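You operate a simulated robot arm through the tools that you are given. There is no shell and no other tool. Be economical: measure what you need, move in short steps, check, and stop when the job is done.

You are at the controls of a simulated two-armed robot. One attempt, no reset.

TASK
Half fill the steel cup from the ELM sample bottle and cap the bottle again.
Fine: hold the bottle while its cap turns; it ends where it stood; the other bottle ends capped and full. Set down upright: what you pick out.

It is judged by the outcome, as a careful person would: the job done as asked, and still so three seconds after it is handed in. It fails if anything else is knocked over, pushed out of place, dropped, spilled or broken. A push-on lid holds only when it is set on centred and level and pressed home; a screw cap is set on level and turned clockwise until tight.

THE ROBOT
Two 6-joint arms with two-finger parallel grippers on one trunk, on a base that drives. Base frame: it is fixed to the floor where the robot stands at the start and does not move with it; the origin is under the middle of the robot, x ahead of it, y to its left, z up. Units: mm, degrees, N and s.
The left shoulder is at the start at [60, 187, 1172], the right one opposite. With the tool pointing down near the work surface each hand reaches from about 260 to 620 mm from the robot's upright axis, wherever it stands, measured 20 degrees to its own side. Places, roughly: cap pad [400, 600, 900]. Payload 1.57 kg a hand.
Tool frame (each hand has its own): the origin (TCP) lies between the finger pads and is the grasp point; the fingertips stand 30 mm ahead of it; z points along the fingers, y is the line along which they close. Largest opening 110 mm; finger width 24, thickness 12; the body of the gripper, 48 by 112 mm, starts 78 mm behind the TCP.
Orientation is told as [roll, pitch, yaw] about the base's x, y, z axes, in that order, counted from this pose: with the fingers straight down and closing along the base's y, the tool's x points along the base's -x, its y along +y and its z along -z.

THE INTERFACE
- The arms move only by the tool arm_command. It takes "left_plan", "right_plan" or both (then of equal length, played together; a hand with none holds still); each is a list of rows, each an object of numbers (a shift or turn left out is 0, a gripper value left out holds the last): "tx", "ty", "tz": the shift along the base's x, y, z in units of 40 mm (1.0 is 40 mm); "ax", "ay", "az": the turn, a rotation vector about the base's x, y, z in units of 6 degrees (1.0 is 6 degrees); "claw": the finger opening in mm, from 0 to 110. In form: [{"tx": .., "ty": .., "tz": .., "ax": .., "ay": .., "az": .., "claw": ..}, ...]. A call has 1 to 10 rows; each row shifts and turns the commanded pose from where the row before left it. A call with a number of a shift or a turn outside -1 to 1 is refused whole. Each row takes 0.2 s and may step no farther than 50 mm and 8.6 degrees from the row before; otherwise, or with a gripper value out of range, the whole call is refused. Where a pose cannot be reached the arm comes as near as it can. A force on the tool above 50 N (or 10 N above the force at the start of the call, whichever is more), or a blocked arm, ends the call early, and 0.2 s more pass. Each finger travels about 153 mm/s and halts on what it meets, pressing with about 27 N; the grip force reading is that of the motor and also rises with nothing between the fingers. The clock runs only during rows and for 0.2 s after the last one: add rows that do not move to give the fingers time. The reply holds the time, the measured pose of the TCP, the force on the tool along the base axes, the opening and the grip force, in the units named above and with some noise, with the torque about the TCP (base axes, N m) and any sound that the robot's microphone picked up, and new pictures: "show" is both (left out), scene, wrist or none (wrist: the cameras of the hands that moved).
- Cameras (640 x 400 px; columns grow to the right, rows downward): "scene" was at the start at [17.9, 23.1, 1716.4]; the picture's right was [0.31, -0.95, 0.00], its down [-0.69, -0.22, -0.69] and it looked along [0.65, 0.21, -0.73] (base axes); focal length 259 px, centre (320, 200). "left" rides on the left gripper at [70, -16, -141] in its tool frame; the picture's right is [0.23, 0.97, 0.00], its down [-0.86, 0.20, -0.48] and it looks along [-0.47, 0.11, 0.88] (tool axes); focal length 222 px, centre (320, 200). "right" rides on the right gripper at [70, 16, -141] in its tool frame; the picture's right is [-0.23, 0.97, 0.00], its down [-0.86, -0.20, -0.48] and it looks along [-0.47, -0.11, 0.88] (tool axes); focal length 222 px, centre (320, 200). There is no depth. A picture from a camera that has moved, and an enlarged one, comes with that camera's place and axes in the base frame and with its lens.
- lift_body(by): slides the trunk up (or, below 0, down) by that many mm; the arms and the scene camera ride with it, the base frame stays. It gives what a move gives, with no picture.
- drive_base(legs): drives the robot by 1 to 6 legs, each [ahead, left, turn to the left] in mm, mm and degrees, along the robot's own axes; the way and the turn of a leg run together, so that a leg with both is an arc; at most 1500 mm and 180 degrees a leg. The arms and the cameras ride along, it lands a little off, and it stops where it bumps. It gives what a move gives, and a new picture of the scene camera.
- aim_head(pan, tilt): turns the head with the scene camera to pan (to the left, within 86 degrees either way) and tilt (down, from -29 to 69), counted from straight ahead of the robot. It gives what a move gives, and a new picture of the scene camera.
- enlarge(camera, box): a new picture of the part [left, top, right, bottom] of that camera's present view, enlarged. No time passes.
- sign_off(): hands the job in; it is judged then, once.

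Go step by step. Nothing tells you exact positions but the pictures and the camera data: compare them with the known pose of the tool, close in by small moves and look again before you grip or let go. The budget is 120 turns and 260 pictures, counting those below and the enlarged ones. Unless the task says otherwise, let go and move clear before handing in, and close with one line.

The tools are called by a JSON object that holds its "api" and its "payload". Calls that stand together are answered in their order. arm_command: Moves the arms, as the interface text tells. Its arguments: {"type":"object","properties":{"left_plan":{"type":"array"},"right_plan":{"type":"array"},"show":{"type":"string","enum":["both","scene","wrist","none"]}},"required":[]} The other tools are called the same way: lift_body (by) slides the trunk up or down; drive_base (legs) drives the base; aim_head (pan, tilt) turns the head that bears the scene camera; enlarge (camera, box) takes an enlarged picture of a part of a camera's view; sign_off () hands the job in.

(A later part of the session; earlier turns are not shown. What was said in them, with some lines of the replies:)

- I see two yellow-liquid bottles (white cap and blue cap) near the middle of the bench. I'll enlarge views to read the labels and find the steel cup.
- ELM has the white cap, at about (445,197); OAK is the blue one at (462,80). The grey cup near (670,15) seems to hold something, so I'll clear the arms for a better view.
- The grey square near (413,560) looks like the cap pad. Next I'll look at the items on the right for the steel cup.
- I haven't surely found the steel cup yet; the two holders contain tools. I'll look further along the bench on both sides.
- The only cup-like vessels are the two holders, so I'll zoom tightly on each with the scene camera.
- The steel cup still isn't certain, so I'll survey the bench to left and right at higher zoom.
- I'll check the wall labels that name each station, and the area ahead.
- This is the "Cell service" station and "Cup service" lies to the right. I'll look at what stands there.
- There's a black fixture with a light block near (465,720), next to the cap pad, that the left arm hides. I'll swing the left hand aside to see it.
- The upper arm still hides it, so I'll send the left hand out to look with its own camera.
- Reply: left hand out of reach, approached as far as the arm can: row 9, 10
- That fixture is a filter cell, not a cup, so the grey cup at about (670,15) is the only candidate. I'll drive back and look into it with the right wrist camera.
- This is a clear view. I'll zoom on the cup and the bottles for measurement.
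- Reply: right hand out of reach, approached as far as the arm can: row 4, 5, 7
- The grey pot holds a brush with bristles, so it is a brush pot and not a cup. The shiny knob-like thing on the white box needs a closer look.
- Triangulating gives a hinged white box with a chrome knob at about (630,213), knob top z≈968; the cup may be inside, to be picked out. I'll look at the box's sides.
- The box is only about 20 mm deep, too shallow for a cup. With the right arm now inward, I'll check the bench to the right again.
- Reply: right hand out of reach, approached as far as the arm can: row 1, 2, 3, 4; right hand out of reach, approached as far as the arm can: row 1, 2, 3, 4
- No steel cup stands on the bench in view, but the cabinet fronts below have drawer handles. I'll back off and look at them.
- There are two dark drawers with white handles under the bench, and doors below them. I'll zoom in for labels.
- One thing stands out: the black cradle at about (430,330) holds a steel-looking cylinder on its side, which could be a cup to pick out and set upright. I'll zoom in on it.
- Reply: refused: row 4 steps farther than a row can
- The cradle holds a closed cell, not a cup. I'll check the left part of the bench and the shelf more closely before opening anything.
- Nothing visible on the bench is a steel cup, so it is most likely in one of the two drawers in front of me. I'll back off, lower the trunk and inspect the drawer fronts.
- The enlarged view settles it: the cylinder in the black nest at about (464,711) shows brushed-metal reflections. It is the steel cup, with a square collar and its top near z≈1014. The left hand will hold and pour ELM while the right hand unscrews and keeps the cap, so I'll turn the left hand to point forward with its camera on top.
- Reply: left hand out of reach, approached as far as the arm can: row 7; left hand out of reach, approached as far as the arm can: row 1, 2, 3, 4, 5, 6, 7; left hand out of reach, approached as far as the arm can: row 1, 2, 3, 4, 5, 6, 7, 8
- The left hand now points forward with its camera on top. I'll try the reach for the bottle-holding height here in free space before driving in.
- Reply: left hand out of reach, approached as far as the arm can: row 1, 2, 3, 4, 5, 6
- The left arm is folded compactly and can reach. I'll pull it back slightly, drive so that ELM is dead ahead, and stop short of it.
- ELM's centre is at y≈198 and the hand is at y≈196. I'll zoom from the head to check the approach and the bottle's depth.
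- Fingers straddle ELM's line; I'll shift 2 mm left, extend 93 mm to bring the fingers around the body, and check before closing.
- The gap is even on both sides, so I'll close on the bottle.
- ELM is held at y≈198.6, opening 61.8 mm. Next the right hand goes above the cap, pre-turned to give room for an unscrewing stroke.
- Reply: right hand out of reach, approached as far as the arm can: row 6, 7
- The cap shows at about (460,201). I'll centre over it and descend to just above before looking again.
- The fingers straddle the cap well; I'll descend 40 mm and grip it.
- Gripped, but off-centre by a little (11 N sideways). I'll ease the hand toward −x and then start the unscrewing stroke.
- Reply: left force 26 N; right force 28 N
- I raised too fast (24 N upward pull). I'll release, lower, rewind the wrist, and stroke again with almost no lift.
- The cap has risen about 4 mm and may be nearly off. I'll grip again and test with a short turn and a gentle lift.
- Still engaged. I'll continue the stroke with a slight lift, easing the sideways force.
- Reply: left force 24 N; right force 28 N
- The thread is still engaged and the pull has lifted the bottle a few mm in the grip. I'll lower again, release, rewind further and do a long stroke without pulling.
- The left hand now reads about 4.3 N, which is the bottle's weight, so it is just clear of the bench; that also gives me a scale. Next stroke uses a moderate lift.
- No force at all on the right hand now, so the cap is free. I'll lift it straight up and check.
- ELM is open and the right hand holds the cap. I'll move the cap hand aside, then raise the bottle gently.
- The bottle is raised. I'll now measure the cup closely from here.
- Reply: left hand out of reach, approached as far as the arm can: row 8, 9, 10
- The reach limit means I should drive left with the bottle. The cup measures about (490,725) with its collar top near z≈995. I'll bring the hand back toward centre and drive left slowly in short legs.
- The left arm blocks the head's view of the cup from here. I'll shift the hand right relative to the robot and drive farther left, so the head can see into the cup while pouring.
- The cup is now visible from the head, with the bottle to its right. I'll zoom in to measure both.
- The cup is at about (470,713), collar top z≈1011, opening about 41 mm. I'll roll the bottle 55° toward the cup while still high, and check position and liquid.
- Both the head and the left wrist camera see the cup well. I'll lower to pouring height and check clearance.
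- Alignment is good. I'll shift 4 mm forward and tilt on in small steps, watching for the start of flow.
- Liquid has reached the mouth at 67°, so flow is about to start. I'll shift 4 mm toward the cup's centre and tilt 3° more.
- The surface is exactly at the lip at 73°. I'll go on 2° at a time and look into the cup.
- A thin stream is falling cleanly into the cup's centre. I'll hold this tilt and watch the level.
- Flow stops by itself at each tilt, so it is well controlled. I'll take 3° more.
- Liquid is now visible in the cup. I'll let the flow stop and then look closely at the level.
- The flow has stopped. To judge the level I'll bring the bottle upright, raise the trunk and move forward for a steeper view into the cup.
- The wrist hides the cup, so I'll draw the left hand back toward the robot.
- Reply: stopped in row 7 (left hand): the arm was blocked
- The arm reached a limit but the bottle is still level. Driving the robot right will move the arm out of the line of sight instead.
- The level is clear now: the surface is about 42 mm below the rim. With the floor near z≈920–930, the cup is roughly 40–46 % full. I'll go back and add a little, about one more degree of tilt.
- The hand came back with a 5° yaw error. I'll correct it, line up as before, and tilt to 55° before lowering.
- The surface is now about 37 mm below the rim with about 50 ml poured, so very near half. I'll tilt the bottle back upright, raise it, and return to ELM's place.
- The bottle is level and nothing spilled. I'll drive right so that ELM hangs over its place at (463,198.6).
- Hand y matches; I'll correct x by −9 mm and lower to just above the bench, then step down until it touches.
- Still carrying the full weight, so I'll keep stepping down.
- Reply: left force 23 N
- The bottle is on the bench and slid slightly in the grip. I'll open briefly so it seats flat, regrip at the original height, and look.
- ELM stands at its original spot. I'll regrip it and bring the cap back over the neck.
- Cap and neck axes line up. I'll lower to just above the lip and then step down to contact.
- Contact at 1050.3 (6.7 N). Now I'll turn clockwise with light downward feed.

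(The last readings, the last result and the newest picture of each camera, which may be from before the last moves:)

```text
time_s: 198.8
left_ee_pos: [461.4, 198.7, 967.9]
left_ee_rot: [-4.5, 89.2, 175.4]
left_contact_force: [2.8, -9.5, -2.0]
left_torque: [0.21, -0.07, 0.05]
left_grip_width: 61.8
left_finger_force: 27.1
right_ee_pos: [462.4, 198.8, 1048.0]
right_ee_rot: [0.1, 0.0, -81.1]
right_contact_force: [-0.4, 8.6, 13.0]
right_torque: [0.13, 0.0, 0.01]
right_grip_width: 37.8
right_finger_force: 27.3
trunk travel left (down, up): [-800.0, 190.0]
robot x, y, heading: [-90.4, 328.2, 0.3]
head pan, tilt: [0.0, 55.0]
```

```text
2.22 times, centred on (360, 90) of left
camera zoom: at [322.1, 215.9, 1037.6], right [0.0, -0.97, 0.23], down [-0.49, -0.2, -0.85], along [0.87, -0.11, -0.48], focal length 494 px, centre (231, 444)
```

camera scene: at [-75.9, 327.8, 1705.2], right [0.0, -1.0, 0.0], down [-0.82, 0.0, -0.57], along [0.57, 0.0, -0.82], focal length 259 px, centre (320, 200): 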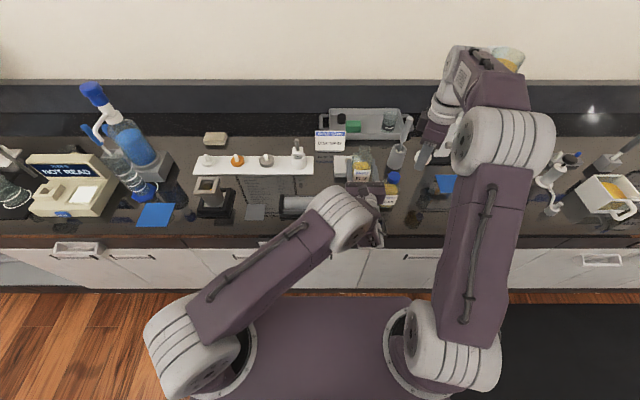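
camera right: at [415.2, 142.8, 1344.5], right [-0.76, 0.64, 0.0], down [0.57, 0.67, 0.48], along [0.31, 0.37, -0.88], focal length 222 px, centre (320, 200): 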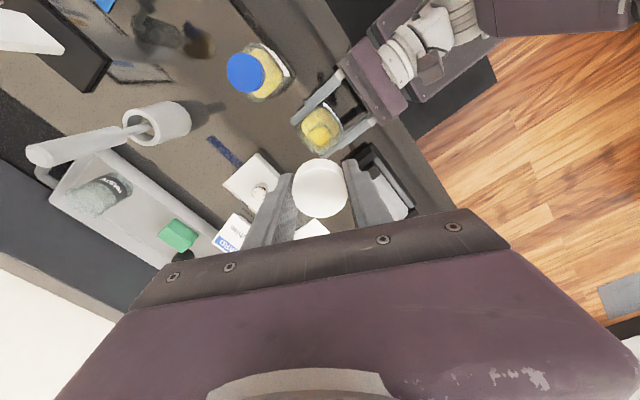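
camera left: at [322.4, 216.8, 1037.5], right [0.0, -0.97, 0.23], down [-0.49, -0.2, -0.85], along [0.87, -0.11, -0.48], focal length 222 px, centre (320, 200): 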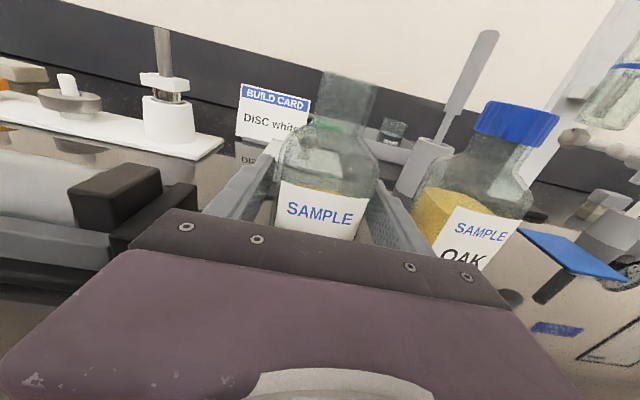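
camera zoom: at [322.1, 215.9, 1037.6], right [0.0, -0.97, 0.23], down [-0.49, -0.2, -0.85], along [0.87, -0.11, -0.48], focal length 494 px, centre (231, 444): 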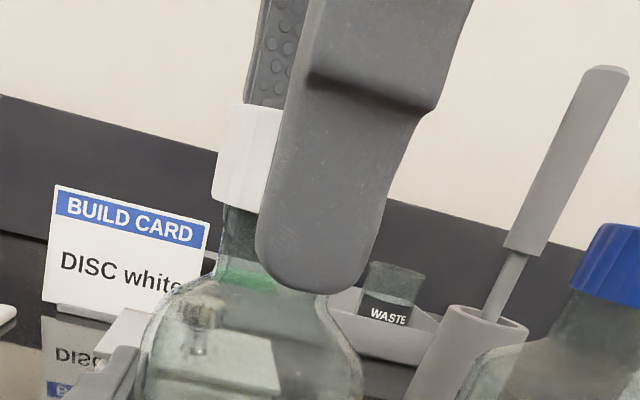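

The cap has threaded down nearly to its original height. I'll rewind and take another clockwise stroke.

{"api": "arm_command", "payload": {"right_plan": [{"claw": 62}, {}, {"az": 1, "ty": 0.02}, {"az": 1}, {"az": 1}, {"az": 1}, {"az": 1}, {"az": 1}, {"az": 1}, {"az": 1}], "show": "none"}}

{"api": "arm_command", "payload": {"right_plan": [{"az": 1}, {"az": 1}, {"az": 1}, {"az": 1}, {"az": 1}, {"az": 1}, {"az": 1}, {"az": 1}, {"az": 1}, {"az": 1}], "show": "none"}}

{"api": "enlarge", "payload": {"camera": "left", "box": [220, 0, 500, 180]}}

{"api": "arm_command", "payload": {"right_plan": [{"az": 1}, {"az": 1}, {"az": 1}, {"az": 1}, {"az": 1}, {"az": 1}, {"claw": 25}, {}, {}, {}], "show": "none"}}

```text
time_s: 201.0
left_ee_pos: [462.8, 200.2, 966.2]
left_ee_rot: [-2.4, 89.3, 177.3]
left_contact_force: [1.9, 0.9, 3.0]
left_torque: [-0.08, 0.03, -0.03]
left_grip_width: 61.7
left_finger_force: 26.4
right_ee_pos: [462.1, 199.6, 1047.9]
right_ee_rot: [-0.1, 0.0, -32.9]
right_contact_force: [-0.2, 0.1, -0.3]
right_torque: [0.03, 0.0, 0.02]
right_grip_width: 62.2
right_finger_force: 0.1
trunk travel left (down, up): [-800.0, 190.0]
robot x, y, heading: [-88.9, 326.4, 0.0]
head pan, tilt: [0.0, 55.0]
```

```text
time_s: 203.2
left_ee_pos: [462.2, 198.5, 966.3]
left_ee_rot: [-3.3, 89.4, 176.6]
left_contact_force: [1.1, 1.4, 3.1]
left_torque: [-0.11, 0.09, 0.02]
left_grip_width: 61.9
left_finger_force: 26.9
right_ee_pos: [461.7, 198.5, 1048.0]
right_ee_rot: [0.0, 0.0, 27.0]
right_contact_force: [0.1, 0.6, -0.1]
right_torque: [0.02, -0.01, 0.02]
right_grip_width: 61.8
right_finger_force: 0.1
trunk travel left (down, up): [-800.0, 190.0]
robot x, y, heading: [-90.8, 324.0, -0.1]
head pan, tilt: [0.0, 55.0]
```

```text
2.22 times, centred on (360, 90) of left
camera zoom: at [322.4, 216.2, 1037.5], right [0.0, -0.97, 0.23], down [-0.49, -0.2, -0.85], along [0.87, -0.11, -0.48], focal length 494 px, centre (231, 444)
```

zoom: 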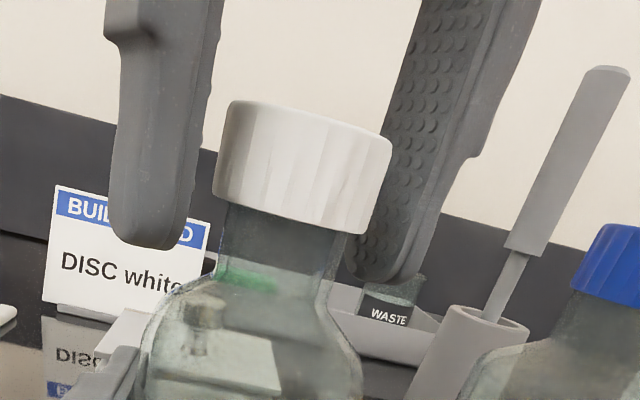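

```text
time_s: 205.4
left_ee_pos: [461.5, 198.3, 966.7]
left_ee_rot: [-4.0, 89.2, 175.8]
left_contact_force: [-4.9, 2.9, 3.9]
left_torque: [-0.19, -0.27, -0.02]
left_grip_width: 61.9
left_finger_force: 27.0
right_ee_pos: [462.4, 199.8, 1048.1]
right_ee_rot: [-0.1, 0.0, 63.0]
right_contact_force: [5.8, -2.7, 0.2]
right_torque: [0.0, -0.02, 0.0]
right_grip_width: 38.3
right_finger_force: 27.2
trunk travel left (down, up): [-800.0, 190.0]
robot x, y, heading: [-90.4, 326.7, 0.0]
head pan, tilt: [0.0, 55.0]
```

The cap sits level, about 1–2 mm above its original seat. I'll do another clockwise stroke, watching the torque.

{"api": "arm_command", "payload": {"right_plan": [{"az": -1, "tz": -0.01}, {"az": -1, "tz": -0.002}, {"az": -1, "tz": -0.002}, {"az": -1, "tz": -0.002}, {"az": -1, "tz": -0.002}, {"az": -1, "tz": -0.002}, {"az": -1, "tz": -0.002}, {"az": -1, "tz": -0.002}], "show": "none"}}

{"api": "arm_command", "payload": {"right_plan": [{"az": -1}, {"az": -1, "tz": -0.002}, {"az": -1, "tz": -0.002}, {"az": -1, "tz": -0.002}, {"az": -1, "tz": -0.002}, {"az": -1, "tz": -0.002}, {"az": -1, "tz": -0.002}, {"az": -1, "tz": -0.002}], "show": "none"}}

{"api": "arm_command", "payload": {"right_plan": [{"az": -1}, {"az": -1}, {"az": -1}, {"az": -1}, {"az": -1}, {"az": -1}, {"az": -1}, {"az": -1}], "show": "none"}}

{"api": "enlarge", "payload": {"camera": "left", "box": [220, 0, 500, 180]}}

```text
time_s: 207.2
left_ee_pos: [462.3, 198.9, 967.2]
left_ee_rot: [-4.4, 89.3, 175.4]
left_contact_force: [-10.0, 6.2, 4.8]
left_torque: [-0.46, -0.65, 0.0]
left_grip_width: 61.8
left_finger_force: 27.5
right_ee_pos: [462.6, 200.0, 1048.0]
right_ee_rot: [-0.1, -0.1, 14.9]
right_contact_force: [11.9, -7.0, 1.0]
right_torque: [-0.04, -0.14, 0.01]
right_grip_width: 38.2
right_finger_force: 26.9
trunk travel left (down, up): [-800.0, 190.0]
robot x, y, heading: [-88.6, 328.5, 0.0]
head pan, tilt: [0.0, 55.0]
```

```text
time_s: 209.0
left_ee_pos: [462.0, 199.3, 966.7]
left_ee_rot: [-5.1, 89.3, 174.8]
left_contact_force: [-9.6, 11.3, 4.7]
left_torque: [-0.62, -0.59, -0.08]
left_grip_width: 61.8
left_finger_force: 26.7
right_ee_pos: [460.6, 198.3, 1046.2]
right_ee_rot: [0.1, -0.1, -33.1]
right_contact_force: [12.0, -12.7, 3.3]
right_torque: [-0.05, -0.09, 0.0]
right_grip_width: 38.3
right_finger_force: 27.3
trunk travel left (down, up): [-800.0, 190.0]
robot x, y, heading: [-91.1, 326.3, 0.0]
head pan, tilt: [0.0, 55.0]
```

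```text
time_s: 210.8
left_ee_pos: [462.6, 198.4, 966.9]
left_ee_rot: [-7.7, 89.1, 172.0]
left_contact_force: [-0.7, -0.4, 0.3]
left_torque: [0.44, 0.29, -0.63]
left_grip_width: 61.9
left_finger_force: 26.9
right_ee_pos: [460.2, 200.7, 1045.6]
right_ee_rot: [-0.2, 0.1, -81.2]
right_contact_force: [-1.1, 3.4, 1.2]
right_torque: [0.11, 0.0, 0.57]
right_grip_width: 38.1
right_finger_force: 26.6
trunk travel left (down, up): [-800.0, 190.0]
robot x, y, heading: [-92.0, 326.4, 0.0]
head pan, tilt: [0.0, 55.0]
```

```text
2.22 times, centred on (360, 90) of left
camera zoom: at [322.1, 215.5, 1037.6], right [0.0, -0.97, 0.23], down [-0.49, -0.19, -0.85], along [0.87, -0.11, -0.48], focal length 494 px, centre (231, 444)
```

zoom: 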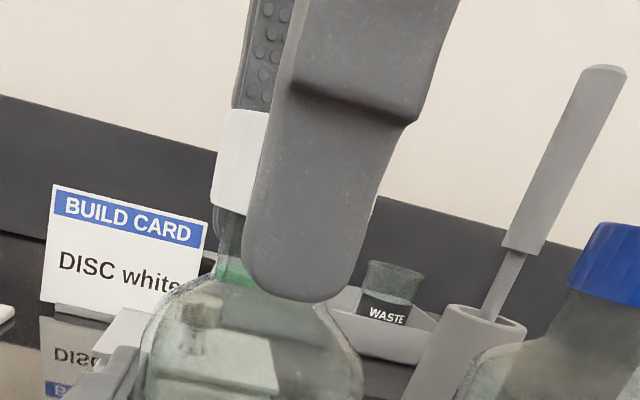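

Torque jumped to 0.57 N·m, so the cap is tight and seated at its original height. I'll open the right hand, lift it clear and inspect.

{"api": "arm_command", "payload": {"right_plan": [{"claw": 70}, {}, {}, {"tz": 0.5}, {"tz": 1}, {"tz": 1}, {"tz": 1}, {}], "show": "none"}}

{"api": "enlarge", "payload": {"camera": "left", "box": [220, 0, 500, 180]}}

{"api": "enlarge", "payload": {"camera": "scene", "box": [310, 150, 410, 220]}}

```text
time_s: 212.6
left_ee_pos: [461.7, 198.9, 966.8]
left_ee_rot: [-6.5, 89.2, 173.3]
left_contact_force: [-0.9, -2.3, 1.2]
left_torque: [0.13, 0.2, 0.07]
left_grip_width: 62.0
left_finger_force: 26.8
right_ee_pos: [462.0, 200.2, 1186.9]
right_ee_rot: [-0.1, -0.1, -80.9]
right_contact_force: [0.5, -0.3, 0.0]
right_torque: [0.03, -0.02, 0.0]
right_grip_width: 69.9
right_finger_force: 0.0
trunk travel left (down, up): [-800.0, 190.0]
robot x, y, heading: [-92.2, 327.4, -0.1]
head pan, tilt: [0.0, 55.0]
```

```text
2.22 times, centred on (360, 90) of left
camera zoom: at [322.3, 215.7, 1037.5], right [0.0, -0.97, 0.23], down [-0.49, -0.2, -0.85], along [0.87, -0.11, -0.48], focal length 494 px, centre (231, 444)
```

zoom: 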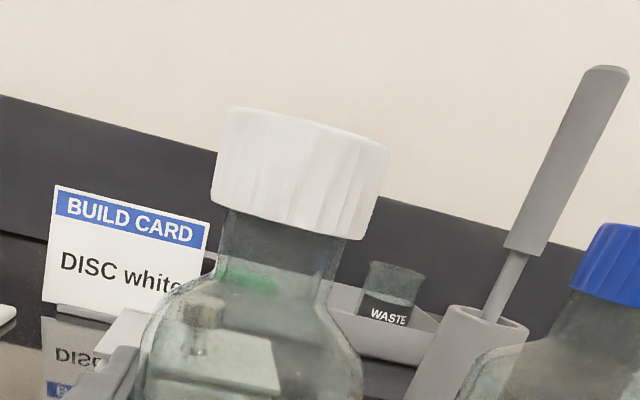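

```text
5.71 times, centred on (360, 185) of scene
camera zoom: at [-76.8, 324.5, 1705.2], right [0.0, -1.0, 0.0], down [-0.82, 0.0, -0.57], along [0.57, 0.0, -0.82], focal length 1481 px, centre (91, 286)
```

zoom: 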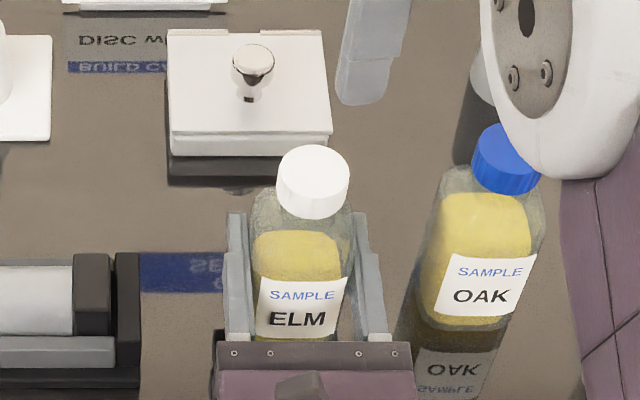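

The cap sits exactly as it did at the start. I'll open the left hand and back straight out.

{"api": "arm_command", "payload": {"left_plan": [{"claw": 90}, {}, {}, {"tx": -0.4}, {"tx": -0.7}, {"tx": -0.8}, {"tx": -0.8}, {}], "right_plan": [{}, {}, {}, {}, {"tz": 0.5}, {"ty": -0.8}, {"ty": -0.8}, {"ty": -0.8}], "show": "both"}}

{"api": "enlarge", "payload": {"camera": "scene", "box": [310, 150, 410, 220]}}

```text
time_s: 214.4
left_ee_pos: [359.7, 204.6, 966.3]
left_ee_rot: [-0.1, 89.3, -179.2]
left_contact_force: [1.0, 0.6, -0.3]
left_torque: [-0.04, -0.01, 0.01]
left_grip_width: 90.1
left_finger_force: 0.2
right_ee_pos: [462.1, 102.2, 1204.5]
right_ee_rot: [-0.2, 0.0, -80.9]
right_contact_force: [-0.5, -0.2, -0.1]
right_torque: [0.0, 0.04, -0.01]
right_grip_width: 70.0
right_finger_force: 0.0
trunk travel left (down, up): [-800.0, 190.0]
robot x, y, heading: [-90.4, 324.2, 0.0]
head pan, tilt: [0.0, 55.0]
camera scene: at [-75.6, 324.0, 1705.1], right [0.0, -1.0, 0.0], down [-0.82, 0.0, -0.57], along [0.57, 0.0, -0.82], focal length 259 px, centre (320, 200)
camera right: at [467.5, 173.5, 1345.9], right [1.0, -0.07, 0.0], down [-0.06, -0.88, 0.48], along [-0.04, -0.48, -0.88], focal length 222 px, centre (320, 200)
camera left: at [219.8, 219.3, 1037.7], right [0.02, -0.97, 0.23], down [-0.49, -0.21, -0.85], along [0.87, -0.1, -0.48], focal length 222 px, centre (320, 200)
```

scene: 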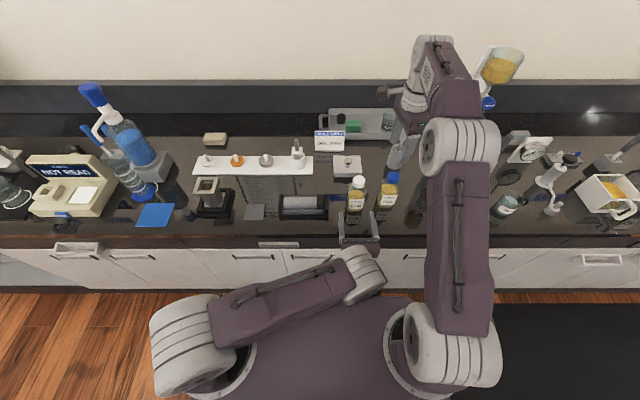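
right: 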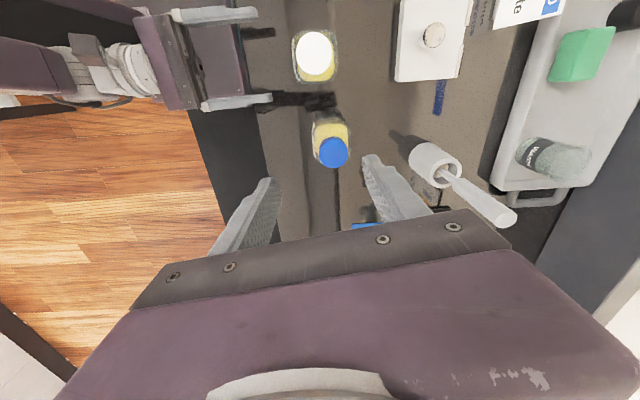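
left: 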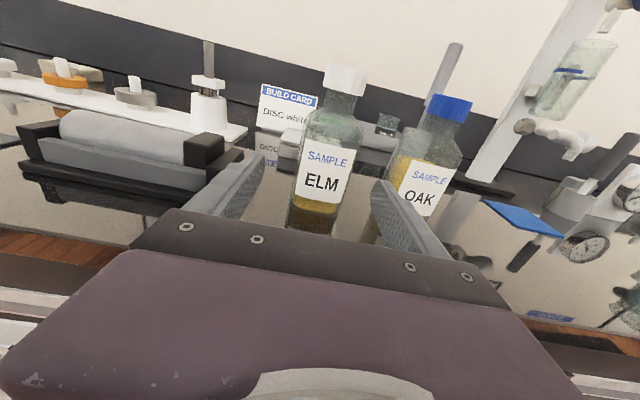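

```text
5.71 times, centred on (360, 185) of scene
camera zoom: at [-75.6, 324.0, 1705.1], right [0.0, -1.0, 0.0], down [-0.82, 0.0, -0.57], along [0.57, 0.0, -0.82], focal length 1481 px, centre (91, 286)
```

zoom: 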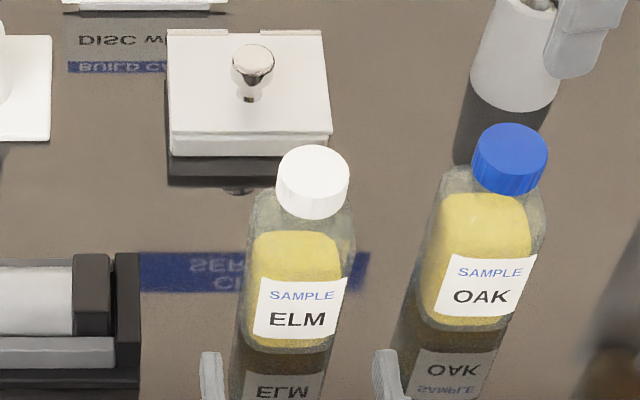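

ELM is capped and standing free in its place, with OAK untouched. One last look at the cup and its surroundings.

{"api": "enlarge", "payload": {"camera": "scene", "box": [180, 160, 280, 230]}}

{"api": "arm_command", "payload": {"left_plan": [{"tx": -0.5}, {"tx": -0.5}, {}], "show": "none"}}

```text
5.71 times, centred on (230, 195) of scene
camera zoom: at [-75.6, 324.0, 1705.1], right [0.0, -1.0, 0.0], down [-0.82, 0.0, -0.57], along [0.57, 0.0, -0.82], focal length 1481 px, centre (834, 229)
```

zoom: 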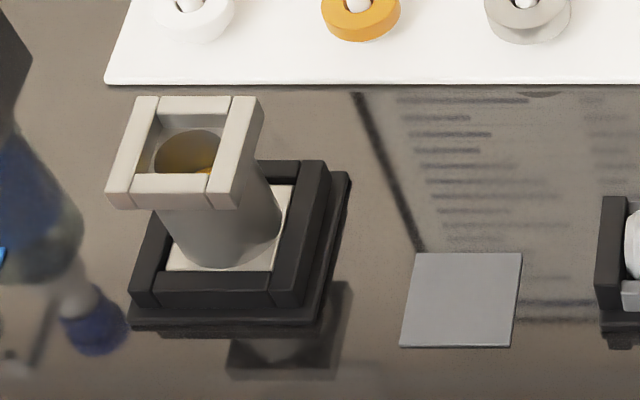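

```text
time_s: 215.4
left_ee_pos: [352.6, 246.0, 968.9]
left_ee_rot: [4.7, 89.3, -168.0]
left_contact_force: [0.4, 0.9, 0.1]
left_torque: [-0.02, -0.02, -0.02]
left_grip_width: 90.3
left_finger_force: 0.1
right_ee_pos: [461.9, 101.7, 1205.3]
right_ee_rot: [-0.1, 0.0, -81.0]
right_contact_force: [-0.4, 0.2, -0.1]
right_torque: [-0.01, 0.02, -0.03]
right_grip_width: 70.1
right_finger_force: 0.1
trunk travel left (down, up): [-800.0, 190.0]
robot x, y, heading: [-94.0, 329.4, 0.0]
head pan, tilt: [0.0, 55.0]
stopped in row 3 (left hand): the arm was blocked; the commanded pose is now the measured one
```

The left hand drifted sideways at its joint limit, so I'll check that it touched nothing.

{"api": "enlarge", "payload": {"camera": "scene", "box": [260, 160, 420, 260]}}

```text
4.00 times, centred on (340, 210) of scene
camera zoom: at [-76.6, 324.8, 1705.2], right [0.0, -1.0, 0.0], down [-0.82, 0.0, -0.57], along [0.57, 0.0, -0.82], focal length 1037 px, centre (240, 160)
```

zoom: 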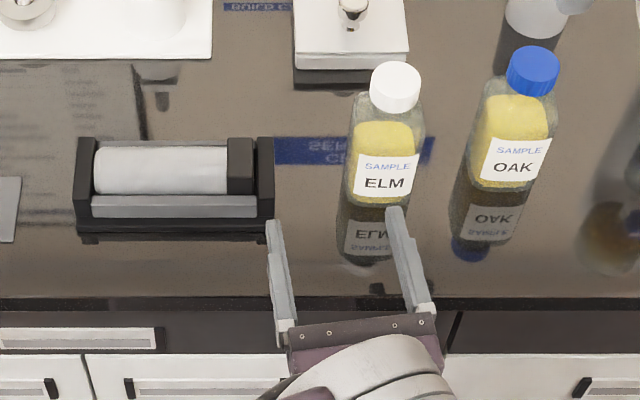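

Nothing was touched: both bottles stand capped in place, and the hands are empty and clear.

{"api": "sign_off", "payload": {}}

```text
The job is handed in.
```

The steel cup is about half full from the ELM bottle, going by what the cameras showed. ELM is capped tight and back where it stood, and the OAK bottle was not touched.
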